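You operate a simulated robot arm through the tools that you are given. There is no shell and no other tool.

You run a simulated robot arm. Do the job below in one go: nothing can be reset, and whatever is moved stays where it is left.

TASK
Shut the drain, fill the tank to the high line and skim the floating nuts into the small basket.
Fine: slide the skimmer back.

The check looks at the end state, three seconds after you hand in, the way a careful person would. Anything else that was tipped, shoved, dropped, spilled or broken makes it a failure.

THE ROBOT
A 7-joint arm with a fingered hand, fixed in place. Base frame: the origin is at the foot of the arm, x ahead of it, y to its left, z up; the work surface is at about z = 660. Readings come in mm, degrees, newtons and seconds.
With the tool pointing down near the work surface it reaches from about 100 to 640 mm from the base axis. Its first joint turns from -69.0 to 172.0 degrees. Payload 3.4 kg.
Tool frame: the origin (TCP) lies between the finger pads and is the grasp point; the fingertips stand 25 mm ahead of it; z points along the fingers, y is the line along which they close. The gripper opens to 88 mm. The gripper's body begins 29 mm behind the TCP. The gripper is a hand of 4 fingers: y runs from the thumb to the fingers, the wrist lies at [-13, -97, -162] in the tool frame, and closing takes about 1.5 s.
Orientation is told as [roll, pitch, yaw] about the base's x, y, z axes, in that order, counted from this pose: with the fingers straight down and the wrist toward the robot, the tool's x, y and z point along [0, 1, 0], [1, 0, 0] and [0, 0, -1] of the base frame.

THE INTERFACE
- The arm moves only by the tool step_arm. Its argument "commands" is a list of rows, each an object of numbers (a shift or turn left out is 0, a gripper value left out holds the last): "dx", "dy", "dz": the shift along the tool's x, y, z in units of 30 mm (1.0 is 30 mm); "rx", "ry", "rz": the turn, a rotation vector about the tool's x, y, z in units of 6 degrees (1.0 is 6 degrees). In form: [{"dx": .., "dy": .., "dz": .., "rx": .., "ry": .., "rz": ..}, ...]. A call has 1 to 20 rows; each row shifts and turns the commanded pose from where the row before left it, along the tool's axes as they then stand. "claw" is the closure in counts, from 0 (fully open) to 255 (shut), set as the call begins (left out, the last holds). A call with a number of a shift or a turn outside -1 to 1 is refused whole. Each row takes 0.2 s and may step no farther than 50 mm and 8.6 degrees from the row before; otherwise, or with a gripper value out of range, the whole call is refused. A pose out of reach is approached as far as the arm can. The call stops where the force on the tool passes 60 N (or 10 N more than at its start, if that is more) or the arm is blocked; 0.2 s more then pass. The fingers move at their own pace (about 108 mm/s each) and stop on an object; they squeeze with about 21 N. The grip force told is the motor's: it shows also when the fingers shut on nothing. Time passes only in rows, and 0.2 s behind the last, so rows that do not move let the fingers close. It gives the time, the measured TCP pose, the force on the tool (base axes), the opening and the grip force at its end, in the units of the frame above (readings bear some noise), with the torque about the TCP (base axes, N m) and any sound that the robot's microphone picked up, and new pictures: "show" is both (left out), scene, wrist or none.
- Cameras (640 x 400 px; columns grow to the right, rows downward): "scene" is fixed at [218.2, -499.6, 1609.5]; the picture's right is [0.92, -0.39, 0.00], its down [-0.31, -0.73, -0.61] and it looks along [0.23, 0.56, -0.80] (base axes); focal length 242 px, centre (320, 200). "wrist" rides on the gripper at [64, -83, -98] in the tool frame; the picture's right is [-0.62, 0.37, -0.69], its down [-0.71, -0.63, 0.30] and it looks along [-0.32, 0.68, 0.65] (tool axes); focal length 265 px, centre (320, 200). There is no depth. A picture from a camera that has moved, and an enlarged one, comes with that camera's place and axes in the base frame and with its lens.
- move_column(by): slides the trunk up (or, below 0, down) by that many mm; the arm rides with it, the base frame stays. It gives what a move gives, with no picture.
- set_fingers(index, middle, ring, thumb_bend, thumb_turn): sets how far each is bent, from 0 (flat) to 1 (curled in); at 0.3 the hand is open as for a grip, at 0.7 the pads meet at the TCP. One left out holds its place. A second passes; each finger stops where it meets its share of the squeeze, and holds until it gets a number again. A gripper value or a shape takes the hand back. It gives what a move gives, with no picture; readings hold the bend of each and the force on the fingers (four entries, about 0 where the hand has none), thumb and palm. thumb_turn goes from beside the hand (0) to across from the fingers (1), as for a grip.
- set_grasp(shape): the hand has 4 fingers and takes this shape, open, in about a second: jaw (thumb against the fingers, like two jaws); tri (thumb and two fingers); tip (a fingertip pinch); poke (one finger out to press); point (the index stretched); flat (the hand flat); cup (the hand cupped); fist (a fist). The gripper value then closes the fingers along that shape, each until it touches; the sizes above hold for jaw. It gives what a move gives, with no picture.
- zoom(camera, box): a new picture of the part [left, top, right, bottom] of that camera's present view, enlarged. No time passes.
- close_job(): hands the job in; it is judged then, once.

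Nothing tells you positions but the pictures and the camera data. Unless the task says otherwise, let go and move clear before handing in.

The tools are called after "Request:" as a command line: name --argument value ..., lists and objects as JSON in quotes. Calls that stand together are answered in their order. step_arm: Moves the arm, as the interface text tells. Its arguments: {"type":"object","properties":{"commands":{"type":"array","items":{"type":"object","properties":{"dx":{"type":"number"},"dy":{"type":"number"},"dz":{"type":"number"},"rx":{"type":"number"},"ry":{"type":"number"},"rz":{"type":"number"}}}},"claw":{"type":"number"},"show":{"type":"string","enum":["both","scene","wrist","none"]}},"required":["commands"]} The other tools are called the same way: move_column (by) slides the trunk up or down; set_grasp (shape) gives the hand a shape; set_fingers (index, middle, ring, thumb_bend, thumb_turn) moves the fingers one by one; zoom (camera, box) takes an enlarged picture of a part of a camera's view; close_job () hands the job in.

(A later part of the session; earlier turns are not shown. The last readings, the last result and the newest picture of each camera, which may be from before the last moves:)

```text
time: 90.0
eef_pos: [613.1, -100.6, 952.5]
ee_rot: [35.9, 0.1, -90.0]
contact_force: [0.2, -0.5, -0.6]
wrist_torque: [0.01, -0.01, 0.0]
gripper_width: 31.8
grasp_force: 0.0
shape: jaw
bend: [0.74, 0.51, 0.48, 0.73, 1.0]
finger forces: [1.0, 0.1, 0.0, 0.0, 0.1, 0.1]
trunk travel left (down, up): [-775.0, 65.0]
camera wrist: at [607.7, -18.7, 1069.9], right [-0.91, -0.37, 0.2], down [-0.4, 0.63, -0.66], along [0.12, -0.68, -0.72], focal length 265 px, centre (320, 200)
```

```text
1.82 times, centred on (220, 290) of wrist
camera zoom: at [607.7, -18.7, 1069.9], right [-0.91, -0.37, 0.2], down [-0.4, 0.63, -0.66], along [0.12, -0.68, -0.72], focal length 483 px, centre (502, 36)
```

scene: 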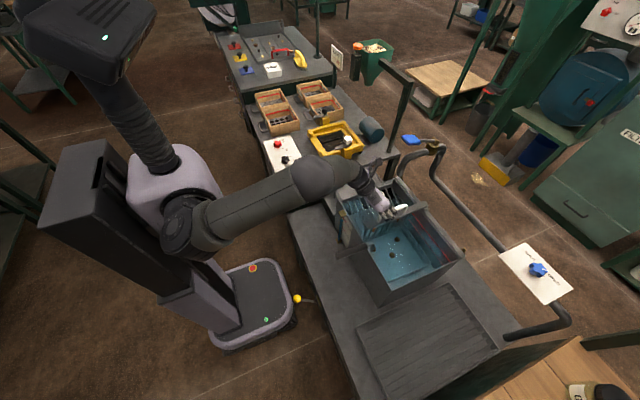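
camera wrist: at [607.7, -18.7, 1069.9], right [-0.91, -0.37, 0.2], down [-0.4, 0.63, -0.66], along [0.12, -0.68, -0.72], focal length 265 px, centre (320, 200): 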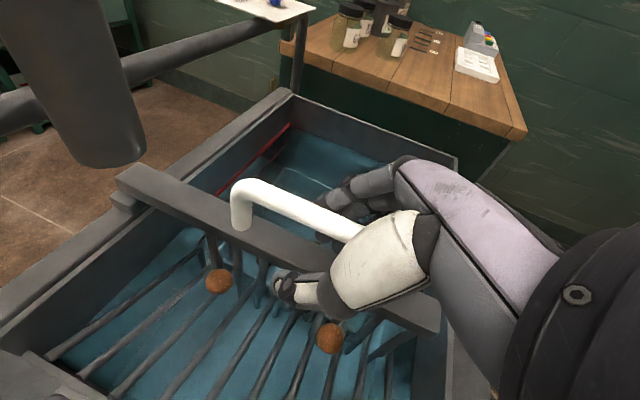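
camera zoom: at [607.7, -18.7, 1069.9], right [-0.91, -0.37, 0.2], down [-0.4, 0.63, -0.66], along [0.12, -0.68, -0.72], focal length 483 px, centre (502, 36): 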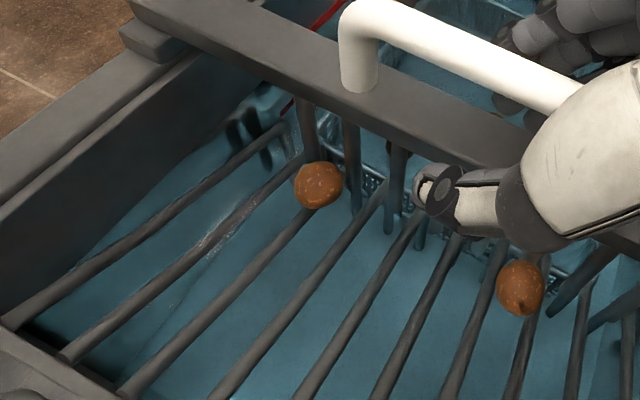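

Request:
step_arm --commands '[{"dy": -0.2}, {"dy": -0.2}, {"dy": -0.2}, {"dy": -0.2}, {"dy": -0.2}, {"dy": -0.2}, {"dy": -0.2}]' --show "wrist"

Request:
zoom --camera "scene" --box '[330, 160, 450, 240]'

Request:
zoom --camera "wrist" --box '[60, 180, 380, 400]'

```text
time: 91.6
eef_pos: [613.1, -58.1, 953.2]
ee_rot: [36.0, 0.2, -90.1]
contact_force: [0.5, -0.8, -1.5]
wrist_torque: [0.04, 0.0, -0.02]
gripper_width: 32.1
grasp_force: 0.0
shape: jaw
bend: [0.74, 0.51, 0.48, 0.73, 1.0]
finger forces: [1.6, 0.1, 0.0, 0.1, 0.1, 0.0]
trunk travel left (down, up): [-775.0, 65.0]
camera wrist: at [607.6, 23.2, 1070.2], right [-0.91, -0.37, 0.2], down [-0.4, 0.63, -0.67], along [0.12, -0.68, -0.72], focal length 265 px, centre (320, 200)
```

wrist: 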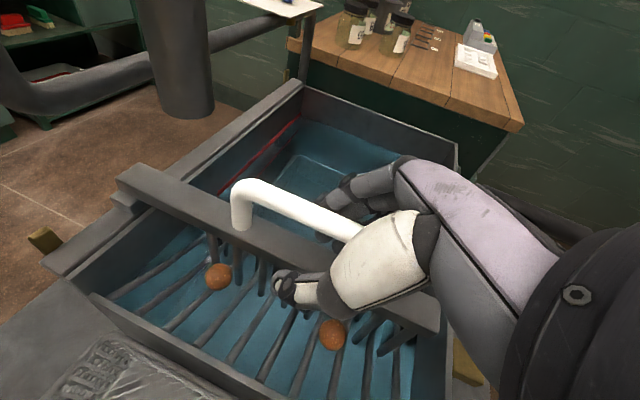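

```text
5.00 times, centred on (390, 200) of scene
camera zoom: at [218.2, -499.6, 1609.5], right [0.92, -0.39, 0.0], down [-0.31, -0.73, -0.61], along [0.23, 0.56, -0.8], focal length 1212 px, centre (-30, 200)
```

zoom: 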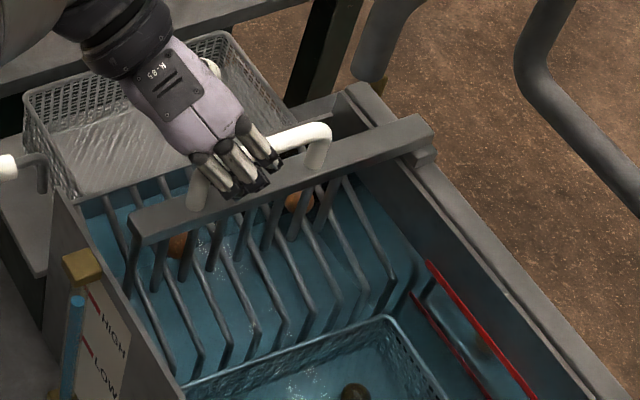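

```text
1.82 times, centred on (220, 290) of wrist
camera zoom: at [607.6, 23.2, 1070.2], right [-0.91, -0.37, 0.2], down [-0.4, 0.63, -0.67], along [0.12, -0.68, -0.72], focal length 483 px, centre (502, 36)
```

zoom: 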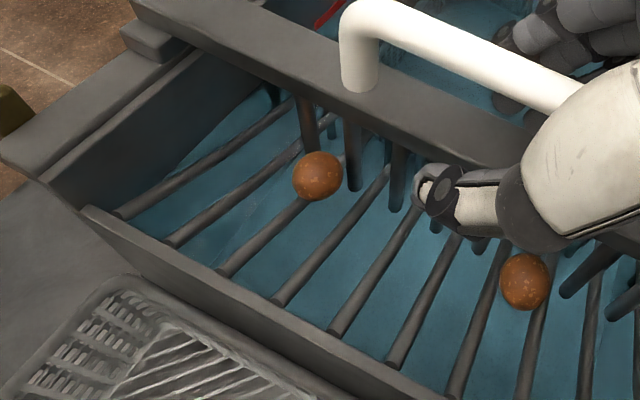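

Both nuts are riding up the bars ahead of the comb, and the small basket is just beyond the end wall. I'll go on in small steps.

Request:
step_arm --commands '[{"dy": -0.18}, {"dy": -0.18}, {"dy": -0.18}, {"dy": -0.18}, {"dy": -0.18}]' --show "wrist"

Request:
zoom --camera "wrist" --box '[60, 180, 380, 400]'

Request:
zoom --camera "scene" --box '[320, 150, 440, 230]'

```text
time: 92.8
eef_pos: [613.0, -31.9, 953.5]
ee_rot: [35.9, 0.0, -90.1]
contact_force: [-0.1, -1.3, -0.9]
wrist_torque: [0.01, 0.02, 0.0]
gripper_width: 31.9
grasp_force: 0.1
shape: jaw
bend: [0.74, 0.51, 0.48, 0.73, 1.0]
finger forces: [1.6, 0.0, 0.0, 0.1, 0.0, 0.0]
trunk travel left (down, up): [-775.0, 65.0]
camera wrist: at [607.5, 50.1, 1070.0], right [-0.91, -0.37, 0.2], down [-0.4, 0.63, -0.67], along [0.12, -0.68, -0.72], focal length 265 px, centre (320, 200)
```

wrist: 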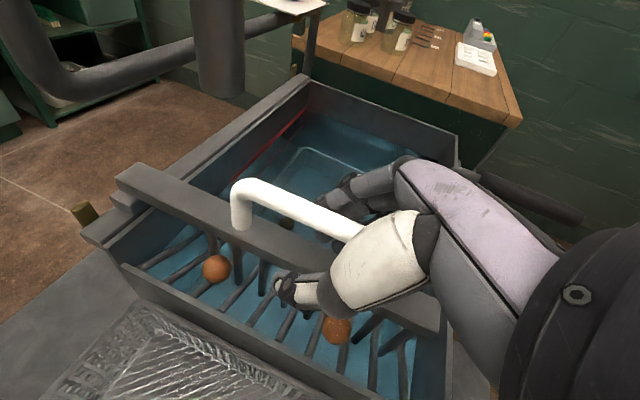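

```text
1.82 times, centred on (220, 290) of wrist
camera zoom: at [607.5, 50.1, 1070.0], right [-0.91, -0.37, 0.2], down [-0.4, 0.63, -0.67], along [0.12, -0.68, -0.72], focal length 483 px, centre (502, 36)
```

zoom: 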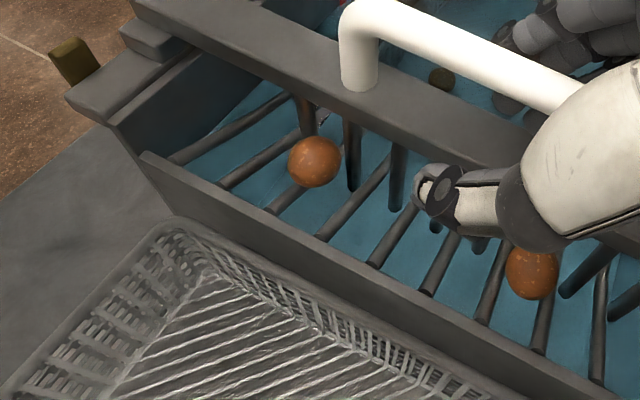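

```text
5.00 times, centred on (380, 190) of scene
camera zoom: at [218.2, -499.6, 1609.5], right [0.92, -0.39, 0.0], down [-0.31, -0.73, -0.61], along [0.23, 0.56, -0.8], focal length 1212 px, centre (20, 250)
```

zoom: 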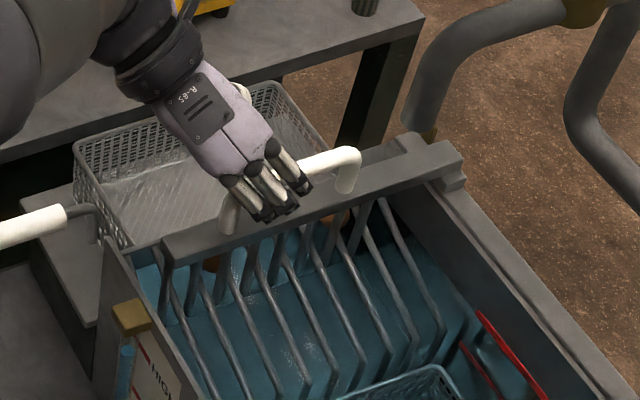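

Request:
step_arm --commands '[{"dy": -0.18}, {"dy": -0.18}, {"dy": -0.18}, {"dy": -0.18}]' --show "wrist"

Request:
zoom --camera "wrist" --box '[60, 180, 380, 400]'

Request:
zoom --camera "scene" --box '[320, 150, 440, 230]'

```text
time: 93.8
eef_pos: [612.2, -9.7, 953.3]
ee_rot: [35.9, 0.0, -90.0]
contact_force: [0.4, 0.8, 0.2]
wrist_torque: [0.01, 0.0, 0.0]
gripper_width: 31.6
grasp_force: 0.1
shape: jaw
bend: [0.74, 0.51, 0.48, 0.73, 1.0]
finger forces: [0.0, 0.1, 0.0, 0.0, 0.1, 0.0]
trunk travel left (down, up): [-775.0, 65.0]
camera wrist: at [607.5, 72.3, 1070.1], right [-0.91, -0.37, 0.2], down [-0.4, 0.63, -0.67], along [0.12, -0.68, -0.72], focal length 265 px, centre (320, 200)
```

wrist: 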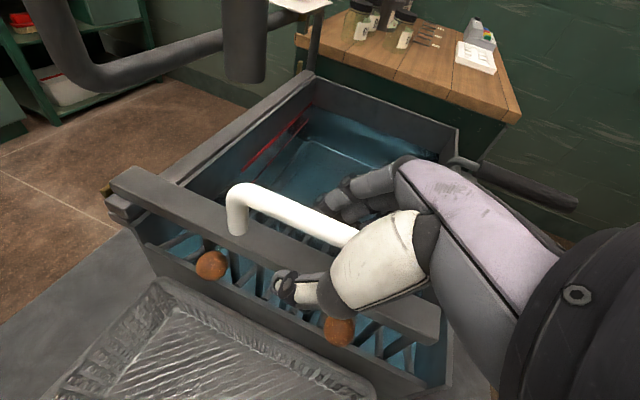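

```text
1.82 times, centred on (220, 290) of wrist
camera zoom: at [607.5, 72.3, 1070.1], right [-0.91, -0.37, 0.2], down [-0.4, 0.63, -0.67], along [0.12, -0.68, -0.72], focal length 483 px, centre (502, 36)
```

zoom: 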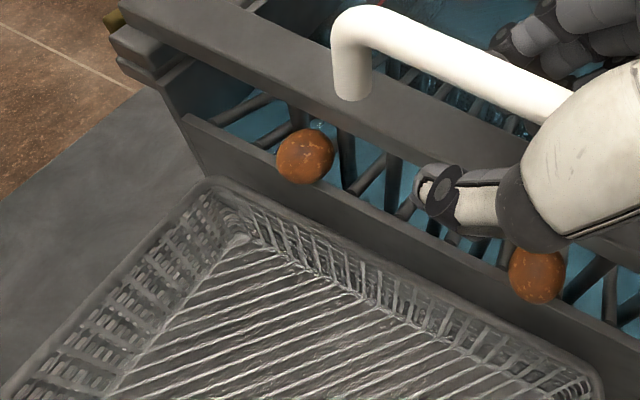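

```text
5.00 times, centred on (380, 190) of scene
camera zoom: at [218.2, -499.6, 1609.5], right [0.92, -0.39, 0.0], down [-0.31, -0.73, -0.61], along [0.23, 0.56, -0.8], focal length 1212 px, centre (20, 250)
```

zoom: 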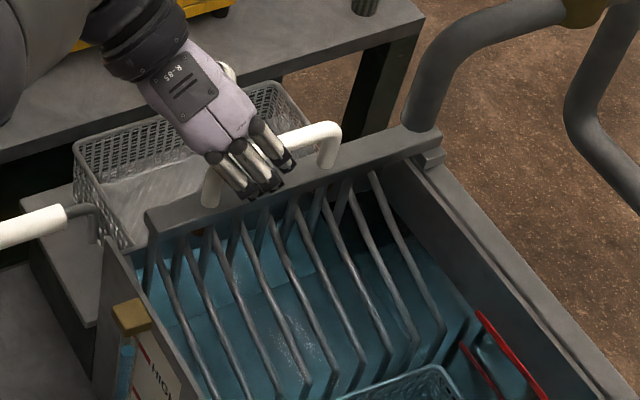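

The nuts are at the lip of the end wall, so a little more should tip them in.

Request:
step_arm --commands '[{"dy": -0.15}, {"dy": -0.15}, {"dy": -0.15}]' --show "wrist"

Request:
zoom --camera "wrist" --box '[60, 180, 380, 400]'

Request:
zoom --camera "scene" --box '[320, 150, 440, 230]'

```text
time: 94.6
eef_pos: [613.7, 1.9, 952.9]
ee_rot: [36.0, 0.1, -89.9]
contact_force: [0.1, -0.3, -1.2]
wrist_torque: [-0.03, -0.03, 0.01]
gripper_width: 31.6
grasp_force: 0.1
shape: jaw
bend: [0.74, 0.51, 0.48, 0.73, 1.0]
finger forces: [0.7, 0.0, 0.0, 0.0, 0.0, 0.1]
trunk travel left (down, up): [-775.0, 65.0]
camera wrist: at [607.8, 84.9, 1070.1], right [-0.91, -0.37, 0.2], down [-0.4, 0.63, -0.67], along [0.12, -0.68, -0.72], focal length 265 px, centre (320, 200)
```

wrist: 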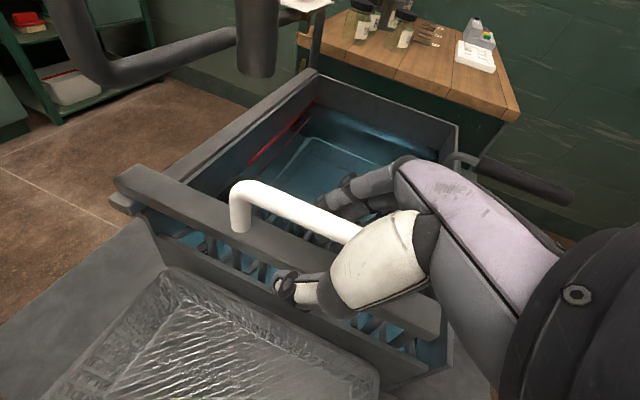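

```text
1.82 times, centred on (220, 290) of wrist
camera zoom: at [607.8, 84.9, 1070.1], right [-0.91, -0.37, 0.2], down [-0.4, 0.63, -0.67], along [0.12, -0.68, -0.72], focal length 483 px, centre (502, 36)
```

zoom: 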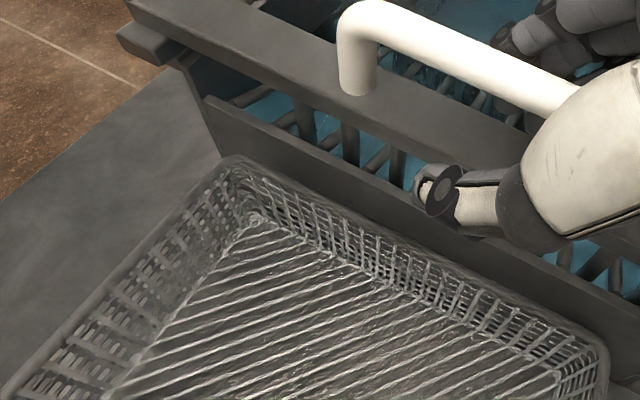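

```text
5.00 times, centred on (380, 190) of scene
camera zoom: at [218.2, -499.6, 1609.5], right [0.92, -0.39, 0.0], down [-0.31, -0.73, -0.61], along [0.23, 0.56, -0.8], focal length 1212 px, centre (20, 250)
```

zoom: 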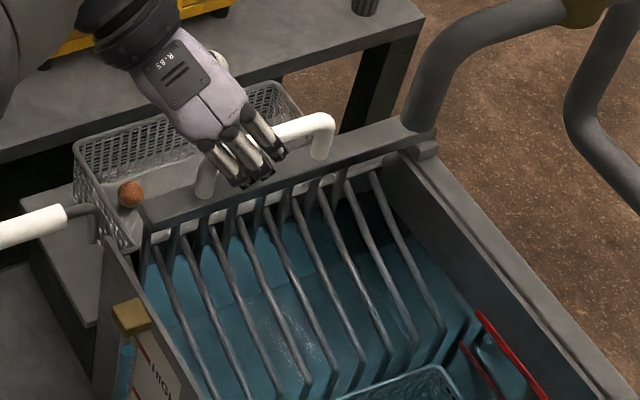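

One nut is visible in the small basket, and none remain on the ramp. I'll draw the skimmer back toward its start with the thumb side, checking what's in the basket as the hand clears it.

Request:
step_arm --commands '[{"dy": 0.3}, {"dy": 0.3}, {"dy": 0.3}, {"dy": 0.3}, {"dy": 0.3}, {"dy": 0.3}, {"dy": 0.3}, {"dy": 0.3}, {"dy": 0.3}, {"dy": 0.3}, {"dy": 0.3}, {"dy": 0.3}]' --show "both"

Request:
zoom --camera "scene" --box '[310, 150, 430, 230]'

```text
time: 97.2
eef_pos: [614.6, -105.7, 952.2]
ee_rot: [35.9, -0.1, -90.0]
contact_force: [-0.7, 0.5, 0.6]
wrist_torque: [-0.02, 0.0, 0.0]
gripper_width: 31.8
grasp_force: 0.0
shape: jaw
bend: [0.74, 0.51, 0.48, 0.72, 1.0]
finger forces: [0.1, 0.0, 0.0, 0.0, 0.7, 0.0]
trunk travel left (down, up): [-775.0, 65.0]
camera wrist: at [607.6, -22.8, 1069.5], right [-0.91, -0.37, 0.2], down [-0.4, 0.63, -0.67], along [0.12, -0.68, -0.72], focal length 265 px, centre (320, 200)
```

scene: 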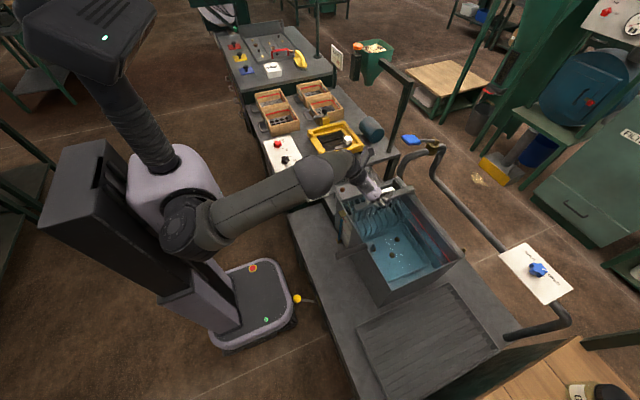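
wrist: 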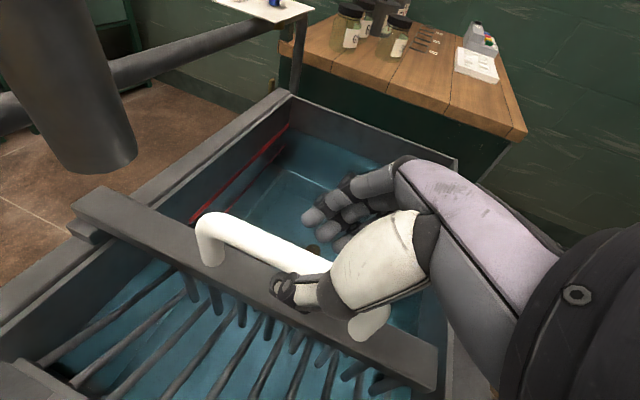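

```text
5.00 times, centred on (370, 190) of scene
camera zoom: at [218.2, -499.6, 1609.5], right [0.92, -0.39, 0.0], down [-0.31, -0.73, -0.61], along [0.23, 0.56, -0.8], focal length 1212 px, centre (70, 250)
```

zoom: 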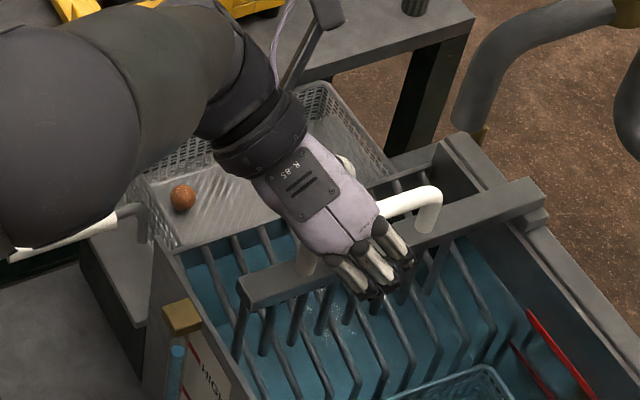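

Request:
step_arm --commands '[{"dy": 0.3}, {"dy": 0.3}, {"dy": 0.3}, {"dy": 0.3}, {"dy": 0.3}, {"dy": 0.3}, {"dy": 0.3}, {"dy": 0.3}, {"dy": 0.3}, {"dy": 0.3}]' --show "none"

Request:
zoom --camera "scene" --box '[310, 150, 430, 230]'

Request:
zoom --camera "scene" --box '[330, 190, 470, 280]'

Request:
zoom --camera "scene" --box '[370, 220, 420, 260]'

```text
time: 99.4
eef_pos: [611.7, -196.2, 952.2]
ee_rot: [35.9, 0.0, -90.0]
contact_force: [-0.2, 0.2, -0.2]
wrist_torque: [-0.01, -0.02, 0.0]
gripper_width: 31.6
grasp_force: 0.0
shape: jaw
bend: [0.74, 0.51, 0.48, 0.72, 1.0]
finger forces: [0.1, 0.0, 0.1, 0.0, 0.7, 0.0]
trunk travel left (down, up): [-775.0, 65.0]
```

```text
5.00 times, centred on (370, 190) of scene
camera zoom: at [218.2, -499.6, 1609.5], right [0.92, -0.39, 0.0], down [-0.31, -0.73, -0.61], along [0.23, 0.56, -0.8], focal length 1212 px, centre (70, 250)
```

zoom: 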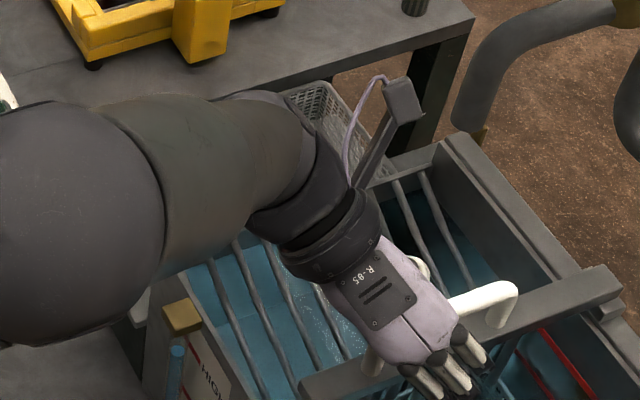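

```text
4.44 times, centred on (400, 235) of scene
camera zoom: at [218.2, -499.6, 1609.5], right [0.92, -0.39, 0.0], down [-0.31, -0.73, -0.61], along [0.23, 0.56, -0.8], focal length 1077 px, centre (-36, 44)
```

zoom: 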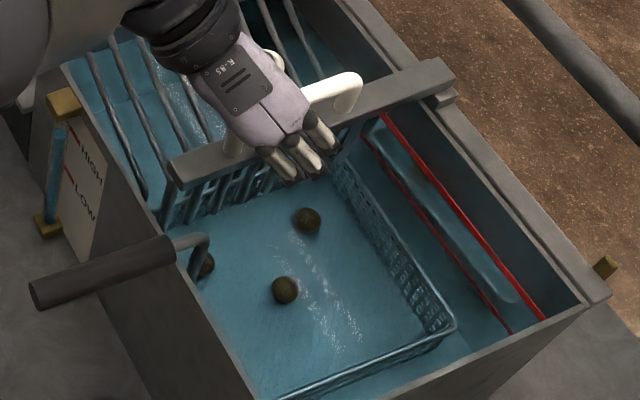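

```text
10.00 times, centred on (395, 240) of scene
camera zoom: at [218.2, -499.6, 1609.5], right [0.92, -0.39, 0.0], down [-0.31, -0.73, -0.61], along [0.23, 0.56, -0.8], focal length 2424 px, centre (-430, -200)
```

zoom: 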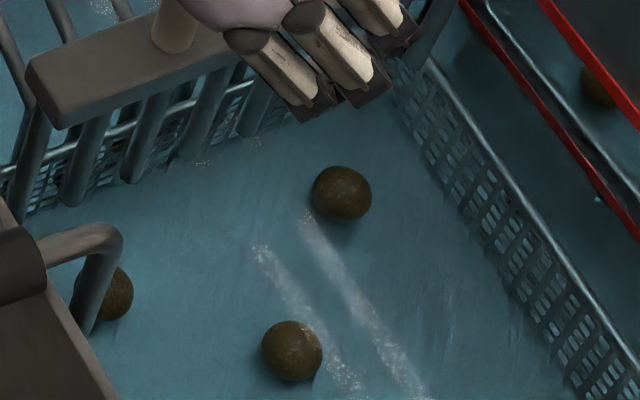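

Request:
zoom --camera "scene" --box '[405, 205, 445, 245]'

Request:
zoom --camera "wrist" --box '[160, 60, 420, 300]'

```text
10.00 times, centred on (425, 225) of scene
camera zoom: at [218.2, -499.6, 1609.5], right [0.92, -0.39, 0.0], down [-0.31, -0.73, -0.61], along [0.23, 0.56, -0.8], focal length 2424 px, centre (-730, -50)
```

zoom: 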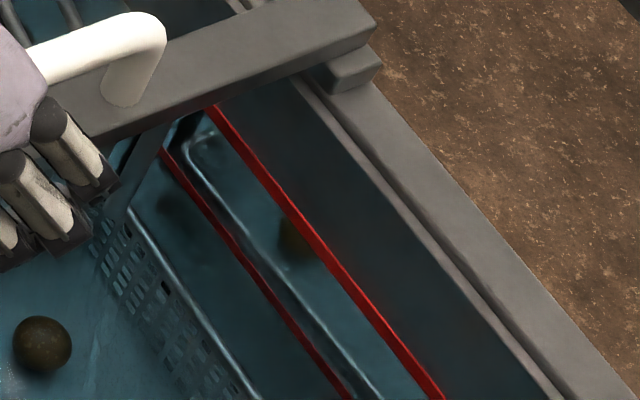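

```text
1.67 times, centred on (290, 180) of wrist
camera zoom: at [607.0, -113.3, 1069.7], right [-0.91, -0.37, 0.2], down [-0.4, 0.63, -0.67], along [0.12, -0.68, -0.72], focal length 442 px, centre (370, 233)
```

zoom: 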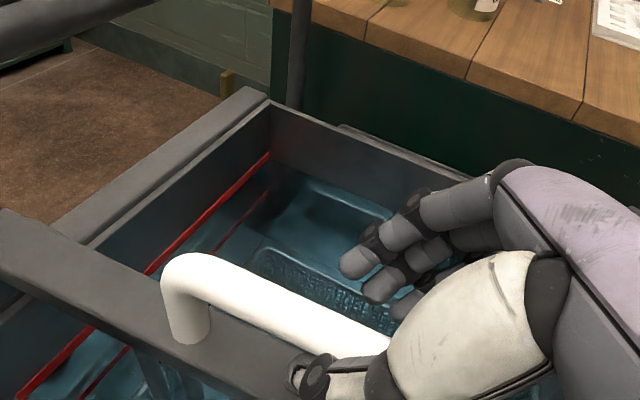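

That brown patch is only a reflection, and three dark sinkers remain in the big basket as they should. Next I'll pass the handle rod slowly on the way back.

Request:
step_arm --commands '[{"dy": 0.2}, {"dy": 0.2}, {"dy": 0.15}, {"dy": 0.15}, {"dy": 0.15}]' --show "none"

Request:
zoom --camera "scene" --box '[370, 220, 420, 260]'

Request:
zoom --camera "scene" --box '[330, 190, 470, 280]'

```text
time: 100.6
eef_pos: [613.2, -220.7, 953.4]
ee_rot: [35.9, 0.0, -90.0]
contact_force: [-1.0, 0.2, -1.2]
wrist_torque: [-0.01, 0.01, 0.0]
gripper_width: 32.3
grasp_force: 0.0
shape: jaw
bend: [0.74, 0.51, 0.48, 0.72, 1.0]
finger forces: [0.0, 0.0, 0.1, 0.0, 1.3, 0.0]
trunk travel left (down, up): [-775.0, 65.0]
```

```text
10.00 times, centred on (395, 240) of scene
camera zoom: at [218.2, -499.6, 1609.5], right [0.92, -0.39, 0.0], down [-0.31, -0.73, -0.61], along [0.23, 0.56, -0.8], focal length 2424 px, centre (-430, -200)
```

zoom: 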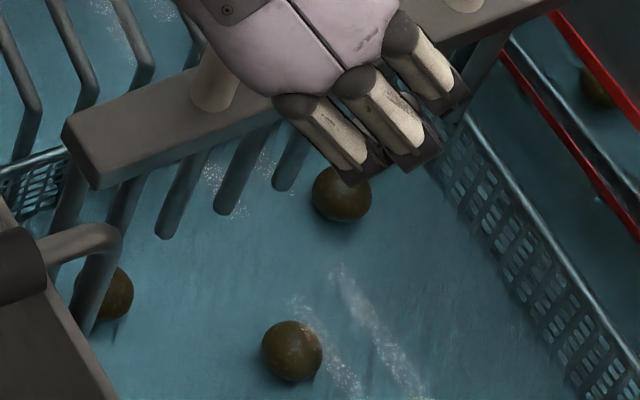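

```text
4.44 times, centred on (400, 235) of scene
camera zoom: at [218.2, -499.6, 1609.5], right [0.92, -0.39, 0.0], down [-0.31, -0.73, -0.61], along [0.23, 0.56, -0.8], focal length 1077 px, centre (-36, 44)
```

zoom: 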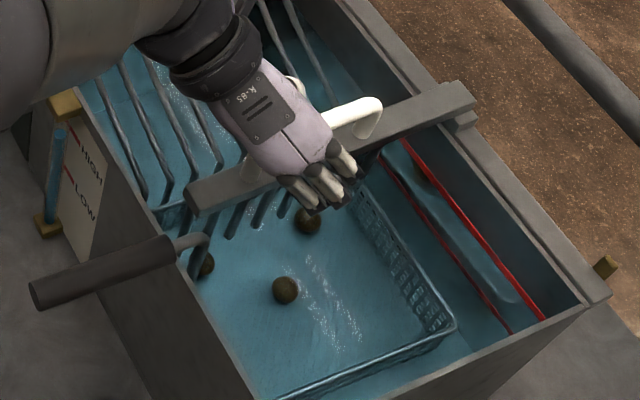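

Request:
step_arm --commands '[{"dy": 0.15}, {"dy": 0.15}, {"dy": 0.15}, {"dy": 0.15}]' --show "none"

Request:
zoom --camera "scene" --box '[370, 220, 420, 260]'

Request:
zoom --camera "scene" --box '[330, 190, 470, 280]'

```text
time: 101.6
eef_pos: [612.3, -239.6, 952.0]
ee_rot: [35.9, 0.1, -90.1]
contact_force: [0.5, 1.0, -0.1]
wrist_torque: [0.02, -0.01, -0.01]
gripper_width: 32.2
grasp_force: 0.1
shape: jaw
bend: [0.74, 0.51, 0.48, 0.72, 1.0]
finger forces: [0.0, 0.1, 0.1, 0.0, 1.0, 0.0]
trunk travel left (down, up): [-775.0, 65.0]
```

```text
10.00 times, centred on (395, 240) of scene
camera zoom: at [218.2, -499.6, 1609.5], right [0.92, -0.39, 0.0], down [-0.31, -0.73, -0.61], along [0.23, 0.56, -0.8], focal length 2424 px, centre (-430, -200)
```

zoom: 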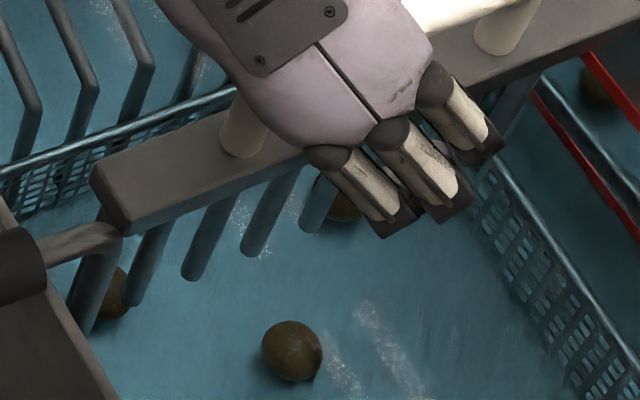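

```text
4.44 times, centred on (400, 235) of scene
camera zoom: at [218.2, -499.6, 1609.5], right [0.92, -0.39, 0.0], down [-0.31, -0.73, -0.61], along [0.23, 0.56, -0.8], focal length 1077 px, centre (-36, 44)
```

zoom: 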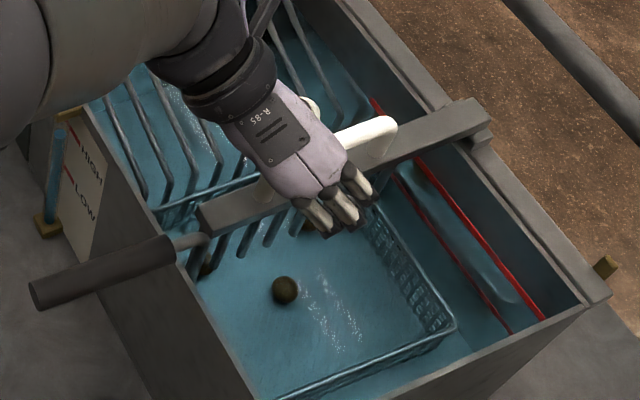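

Request:
step_arm --commands '[{"dy": 0.15}, {"dy": 0.15}, {"dy": 0.15}, {"dy": 0.15}]' --show "none"

Request:
zoom --camera "scene" --box '[370, 220, 420, 260]'

Request:
zoom --camera "scene" --box '[330, 190, 470, 280]'

```text
time: 102.6
eef_pos: [612.8, -257.6, 952.8]
ee_rot: [36.0, 0.0, -89.9]
contact_force: [0.5, 0.4, -0.6]
wrist_torque: [-0.01, -0.02, 0.03]
gripper_width: 31.9
grasp_force: 0.1
shape: jaw
bend: [0.74, 0.51, 0.48, 0.72, 1.0]
finger forces: [0.0, 0.0, 0.0, 0.0, 1.3, 0.0]
trunk travel left (down, up): [-775.0, 65.0]
```

```text
10.00 times, centred on (395, 240) of scene
camera zoom: at [218.2, -499.6, 1609.5], right [0.92, -0.39, 0.0], down [-0.31, -0.73, -0.61], along [0.23, 0.56, -0.8], focal length 2424 px, centre (-430, -200)
```

zoom: 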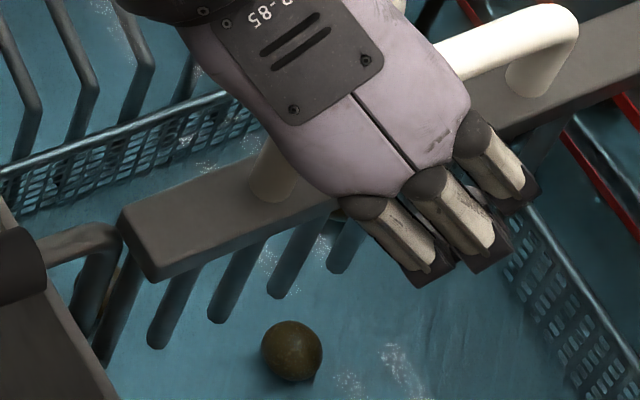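

```text
4.44 times, centred on (400, 235) of scene
camera zoom: at [218.2, -499.6, 1609.5], right [0.92, -0.39, 0.0], down [-0.31, -0.73, -0.61], along [0.23, 0.56, -0.8], focal length 1077 px, centre (-36, 44)
```

zoom: 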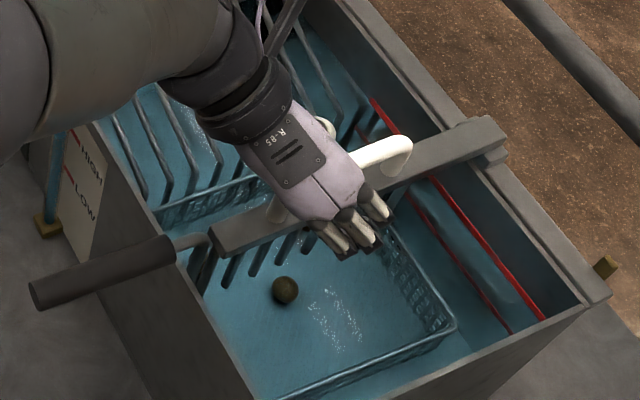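

The crossbar passes the rod this time without disturbing it. I'll continue to the home end.

Request:
step_arm --commands '[{"dy": 0.15}, {"dy": 0.15}, {"dy": 0.2}, {"dy": 0.25}, {"dy": 0.25}, {"dy": 0.25}, {"dy": 0.25}, {"dy": 0.25}, {"dy": 0.25}]' --show "none"

Request:
zoom --camera "scene" --box '[330, 190, 470, 280]'

Request:
zoom --camera "wrist" --box '[60, 140, 380, 360]'

```text
time: 104.6
eef_pos: [614.5, -317.1, 954.1]
ee_rot: [36.0, -0.1, -90.0]
contact_force: [-1.4, 1.6, -0.3]
wrist_torque: [-0.02, 0.01, 0.02]
gripper_width: 31.9
grasp_force: 0.0
shape: jaw
bend: [0.74, 0.51, 0.48, 0.72, 1.0]
finger forces: [0.0, 0.0, 0.0, 0.1, 1.1, 0.0]
trunk travel left (down, up): [-775.0, 65.0]
```

```text
4.44 times, centred on (400, 235) of scene
camera zoom: at [218.2, -499.6, 1609.5], right [0.92, -0.39, 0.0], down [-0.31, -0.73, -0.61], along [0.23, 0.56, -0.8], focal length 1077 px, centre (-36, 44)
```

zoom: 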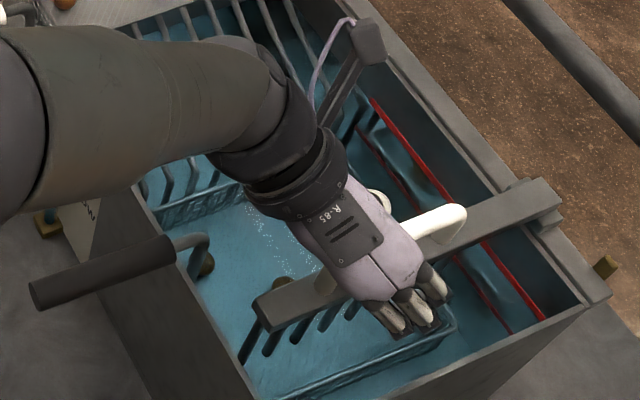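

```text
1.82 times, centred on (220, 250) of wrist
camera zoom: at [607.8, -234.8, 1070.0], right [-0.91, -0.37, 0.2], down [-0.4, 0.63, -0.67], along [0.12, -0.68, -0.72], focal length 483 px, centre (502, 109)
```

zoom: 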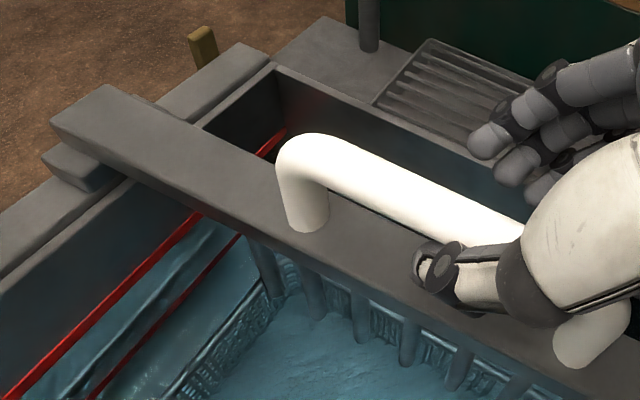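

Request:
step_arm --commands '[{"dy": 0.2}, {"dy": 0.2}, {"dy": 0.2}, {"dy": 0.2}, {"dy": 0.2}, {"dy": 0.2}, {"dy": 0.2}, {"dy": 0.2}]' --show "wrist"

Request:
zoom --camera "scene" --box '[390, 230, 480, 290]'

Request:
zoom --camera "wrist" --box '[60, 140, 380, 360]'

```text
time: 106.4
eef_pos: [613.0, -365.1, 952.4]
ee_rot: [36.0, 0.1, -89.9]
contact_force: [0.4, 0.2, -0.3]
wrist_torque: [0.04, 0.02, 0.02]
gripper_width: 31.3
grasp_force: 0.1
shape: jaw
bend: [0.74, 0.51, 0.48, 0.73, 1.0]
finger forces: [0.1, 0.1, 0.0, 0.0, 0.0, 0.0]
trunk travel left (down, up): [-775.0, 65.0]
camera wrist: at [607.6, -283.2, 1069.7], right [-0.91, -0.37, 0.2], down [-0.4, 0.63, -0.67], along [0.12, -0.68, -0.72], focal length 265 px, centre (320, 200)
```

wrist: 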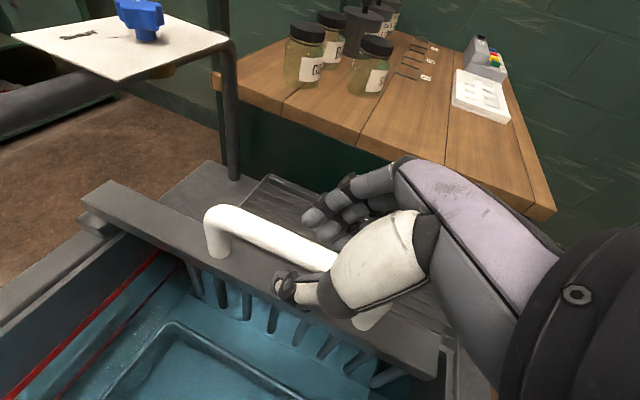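

```text
6.67 times, centred on (435, 260) of scene
camera zoom: at [218.2, -499.6, 1609.5], right [0.92, -0.39, 0.0], down [-0.31, -0.73, -0.61], along [0.23, 0.56, -0.8], focal length 1616 px, centre (-447, -200)
```

zoom: 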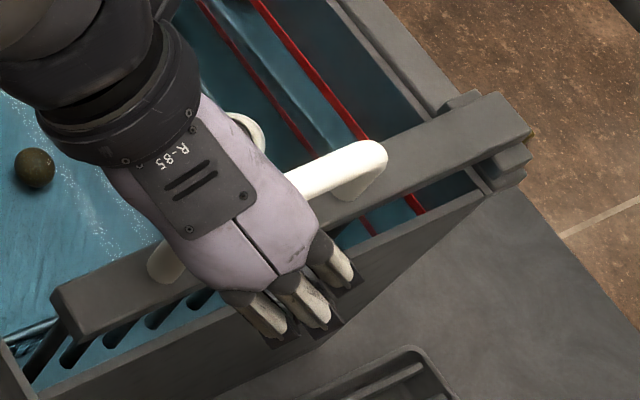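

```text
1.82 times, centred on (220, 250) of wrist
camera zoom: at [607.6, -283.2, 1069.7], right [-0.91, -0.37, 0.2], down [-0.4, 0.63, -0.67], along [0.12, -0.68, -0.72], focal length 483 px, centre (502, 109)
```

zoom: 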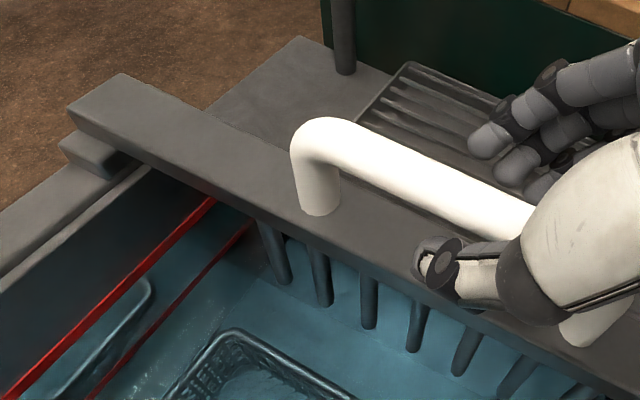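

The skimmer is about 6 mm short of its starting place. I'll nudge it the rest of the way in small steps.

Request:
step_arm --commands '[{"dy": 0.12}, {"dy": 0.12}, {"dy": 0.1}, {"dx": 0}]' --show "none"

Request:
zoom --camera "scene" --box '[390, 230, 480, 290]'

```text
time: 107.4
eef_pos: [612.8, -375.7, 952.8]
ee_rot: [36.0, 0.1, -90.1]
contact_force: [-0.1, 0.1, -0.2]
wrist_torque: [-0.02, -0.01, 0.0]
gripper_width: 31.3
grasp_force: 0.2
shape: jaw
bend: [0.74, 0.51, 0.48, 0.73, 1.0]
finger forces: [0.1, 0.0, 0.0, 0.0, 0.0, 0.0]
trunk travel left (down, up): [-775.0, 65.0]
```

```text
6.67 times, centred on (435, 260) of scene
camera zoom: at [218.2, -499.6, 1609.5], right [0.92, -0.39, 0.0], down [-0.31, -0.73, -0.61], along [0.23, 0.56, -0.8], focal length 1616 px, centre (-447, -200)
```

zoom: 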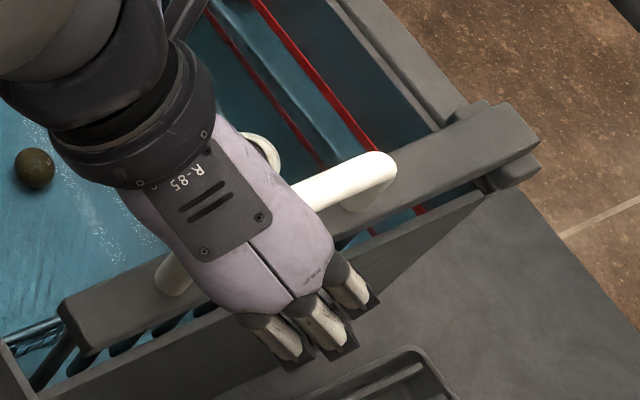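

The skimmer now matches its starting position exactly in the view. I'll open the hand and lift straight off the handle.

Request:
step_arm --commands '[{"dx": 0}, {"dx": 0}, {"dx": 0}, {"dx": 0}]' --claw 0 --show "wrist"

Request:
zoom --camera "scene" --box '[390, 230, 480, 290]'

```text
time: 108.4
eef_pos: [612.9, -375.0, 953.0]
ee_rot: [36.0, -0.1, -89.9]
contact_force: [-0.1, -0.1, -0.3]
wrist_torque: [-0.01, 0.04, 0.03]
gripper_width: 87.7
grasp_force: 0.0
shape: jaw
bend: [0.3, 0.3, 0.3, 0.3, 0.98]
finger forces: [0.0, 0.1, 0.0, 0.0, 0.0, 0.0]
trunk travel left (down, up): [-775.0, 65.0]
camera wrist: at [607.4, -292.7, 1069.9], right [-0.91, -0.37, 0.2], down [-0.4, 0.63, -0.67], along [0.12, -0.68, -0.72], focal length 265 px, centre (320, 200)
```

wrist: 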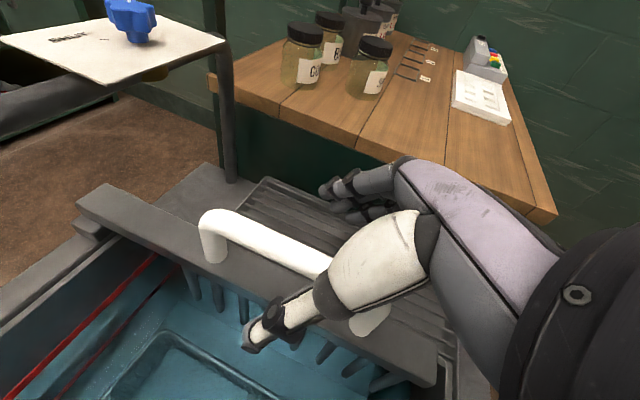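

```text
6.67 times, centred on (435, 260) of scene
camera zoom: at [218.2, -499.6, 1609.5], right [0.92, -0.39, 0.0], down [-0.31, -0.73, -0.61], along [0.23, 0.56, -0.8], focal length 1616 px, centre (-447, -200)
```

zoom: 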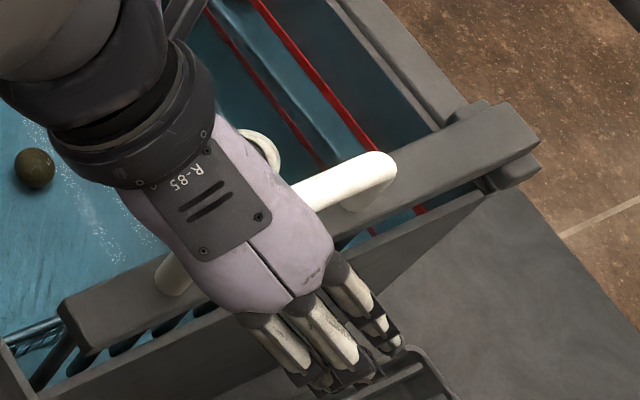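

Request:
step_arm --commands '[{"dx": 0.3, "dz": -0.4}, {"dx": 0.45, "dz": -0.62}, {"dx": 0.5, "dz": -0.7}, {"dx": 0.5, "dz": -0.7}, {"dx": 0.5, "dz": -0.7}, {"dx": 0.5, "dz": -0.7}, {"dx": 0.5, "dz": -0.7}]' --show "both"

Request:
zoom --camera "scene" --box '[310, 150, 430, 230]'

```text
time: 110.0
eef_pos: [610.9, -375.1, 1120.9]
ee_rot: [35.9, 0.1, -90.0]
contact_force: [0.0, -0.9, -0.1]
wrist_torque: [-0.02, 0.06, 0.01]
gripper_width: 87.7
grasp_force: 0.1
shape: jaw
bend: [0.3, 0.3, 0.3, 0.3, 0.98]
finger forces: [0.0, 0.0, 0.0, 0.1, 0.1, 0.0]
trunk travel left (down, up): [-775.0, 65.0]
camera wrist: at [605.3, -292.9, 1237.4], right [-0.91, -0.37, 0.2], down [-0.4, 0.63, -0.67], along [0.12, -0.68, -0.72], focal length 265 px, centre (320, 200)
```

scene: 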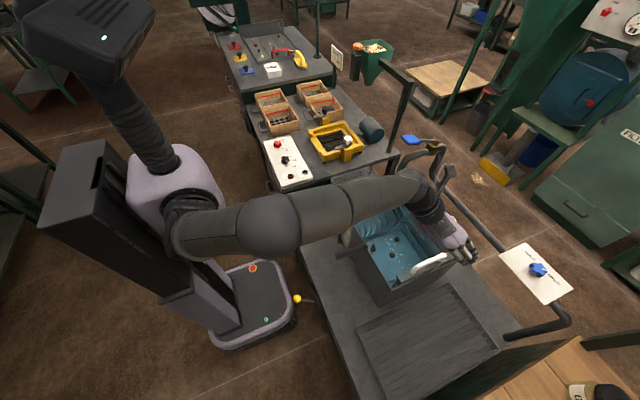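
wrist: 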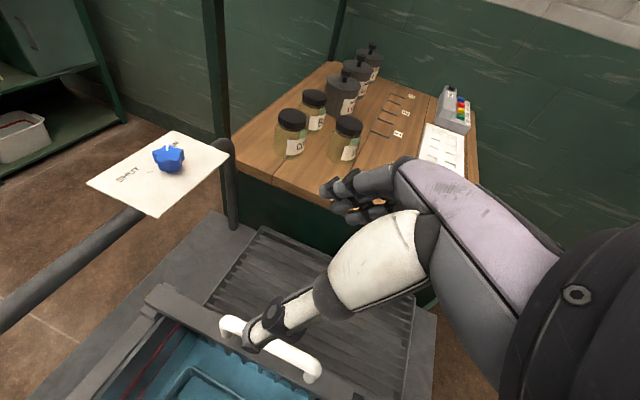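

```text
5.00 times, centred on (370, 190) of scene
camera zoom: at [218.2, -499.6, 1609.5], right [0.92, -0.39, 0.0], down [-0.31, -0.73, -0.61], along [0.23, 0.56, -0.8], focal length 1212 px, centre (70, 250)
```

zoom: 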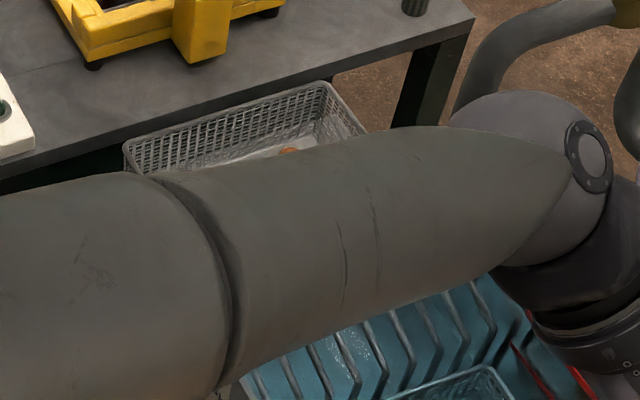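

A second orange nut shows in the small basket behind the forearm. I'll bring the arm back so both cameras get a clear look at everything.

Request:
step_arm --commands '[{"ry": -1}, {"ry": -1}, {"ry": -1}, {"ry": -1}, {"ry": -1}, {"ry": -1}, {"dx": -0.8, "dy": -0.4, "dz": -0.3}, {"dx": -0.8, "dy": -0.4, "dz": -0.3}, {"dx": -0.8, "dy": -0.4, "dz": -0.3}, {"dx": -0.8, "dy": -0.4, "dz": -0.3}, {"dx": -0.8, "dy": -0.4, "dz": -0.3}, {"dx": -0.8, "dy": -0.4, "dz": -0.3}, {"dx": -0.8, "dy": -0.4, "dz": -0.3}]' --show "scene"

```text
time: 112.8
eef_pos: [444.0, -290.7, 1182.7]
ee_rot: [0.0, 0.0, -90.1]
contact_force: [-0.1, -0.2, 0.8]
wrist_torque: [0.0, 0.02, 0.0]
gripper_width: 87.9
grasp_force: 0.2
shape: jaw
bend: [0.3, 0.3, 0.3, 0.3, 0.98]
finger forces: [0.0, 0.1, 0.1, 0.0, 0.1, 0.1]
trunk travel left (down, up): [-775.0, 65.0]
```

scene: 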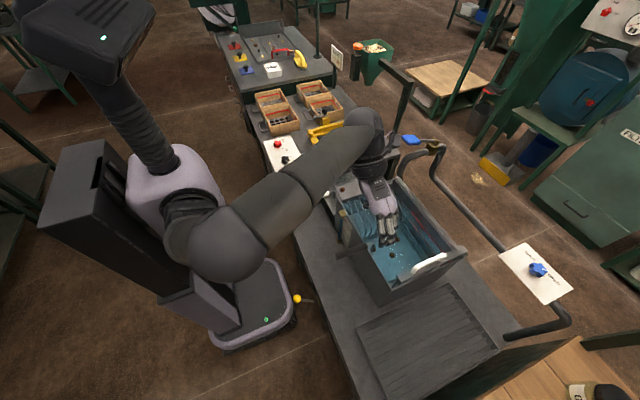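

Request:
step_arm --commands '[{"rz": -1, "dz": -0.3}, {"rz": -1, "dz": -0.3}, {"rz": -1, "dz": -0.3}, {"rz": -1, "dz": -0.3}, {"rz": -1, "dz": -0.3}, {"rz": -1, "dz": -0.3}, {"rz": -1, "dz": -0.3}, {"rz": -1, "dz": -0.3}, {"rz": -1, "dz": -0.3}, {"rz": -1, "dz": -0.3}, {"rz": -1}, {"rz": -1}, {"rz": -1}, {"rz": -1}, {"rz": -1}]' --show "none"

Request:
step_arm --commands '[{"dx": 0.9, "dy": -0.35}, {"dx": 0.9, "dy": -0.35}, {"dx": 0.9, "dy": -0.35}, {"dx": 0.9, "dy": -0.35}, {"dx": 0.9, "dy": -0.35}, {"dx": 0.9, "dy": -0.35}, {"dx": 0.9, "dy": -0.35}]' --show "both"

```text
time: 116.0
eef_pos: [444.8, -289.7, 1272.8]
ee_rot: [0.1, 0.0, 0.0]
contact_force: [0.3, 0.0, 1.0]
wrist_torque: [0.01, 0.01, 0.02]
gripper_width: 87.7
grasp_force: 0.1
shape: jaw
bend: [0.3, 0.3, 0.3, 0.3, 0.98]
finger forces: [0.0, 0.1, 0.0, 0.0, 0.1, 0.0]
trunk travel left (down, up): [-775.0, 65.0]
```

```text
time: 117.6
eef_pos: [370.1, -100.3, 1274.6]
ee_rot: [-0.1, 0.0, 0.1]
contact_force: [-0.4, 1.0, 0.4]
wrist_torque: [0.02, -0.04, -0.01]
gripper_width: 87.5
grasp_force: 0.0
shape: jaw
bend: [0.3, 0.3, 0.3, 0.3, 0.98]
finger forces: [0.1, 0.1, 0.0, 0.0, 0.1, 0.0]
trunk travel left (down, up): [-775.0, 65.0]
camera wrist: at [287.8, -36.4, 1371.8], right [0.37, -0.62, 0.69], down [-0.63, -0.71, -0.3], along [0.68, -0.32, -0.65], focal length 265 px, centre (320, 200)
```

scene: 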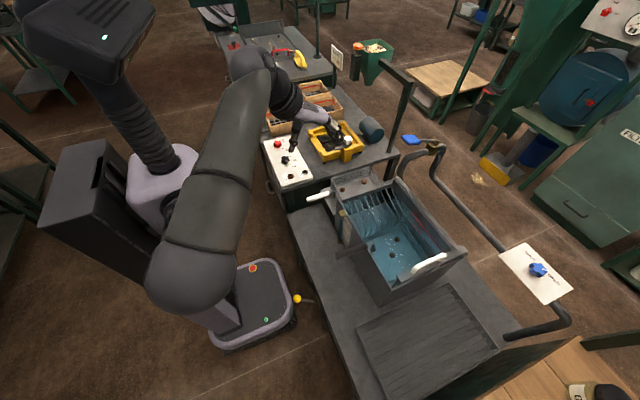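
wrist: 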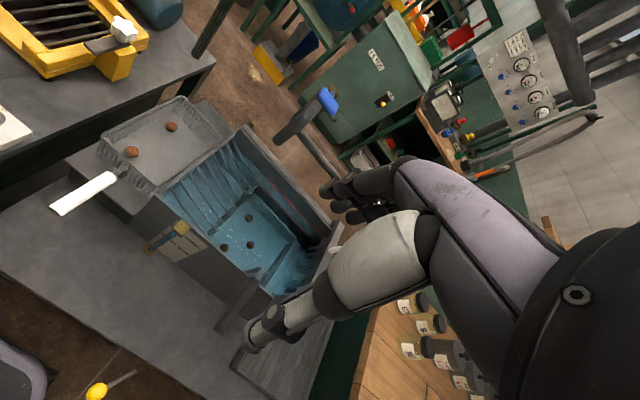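

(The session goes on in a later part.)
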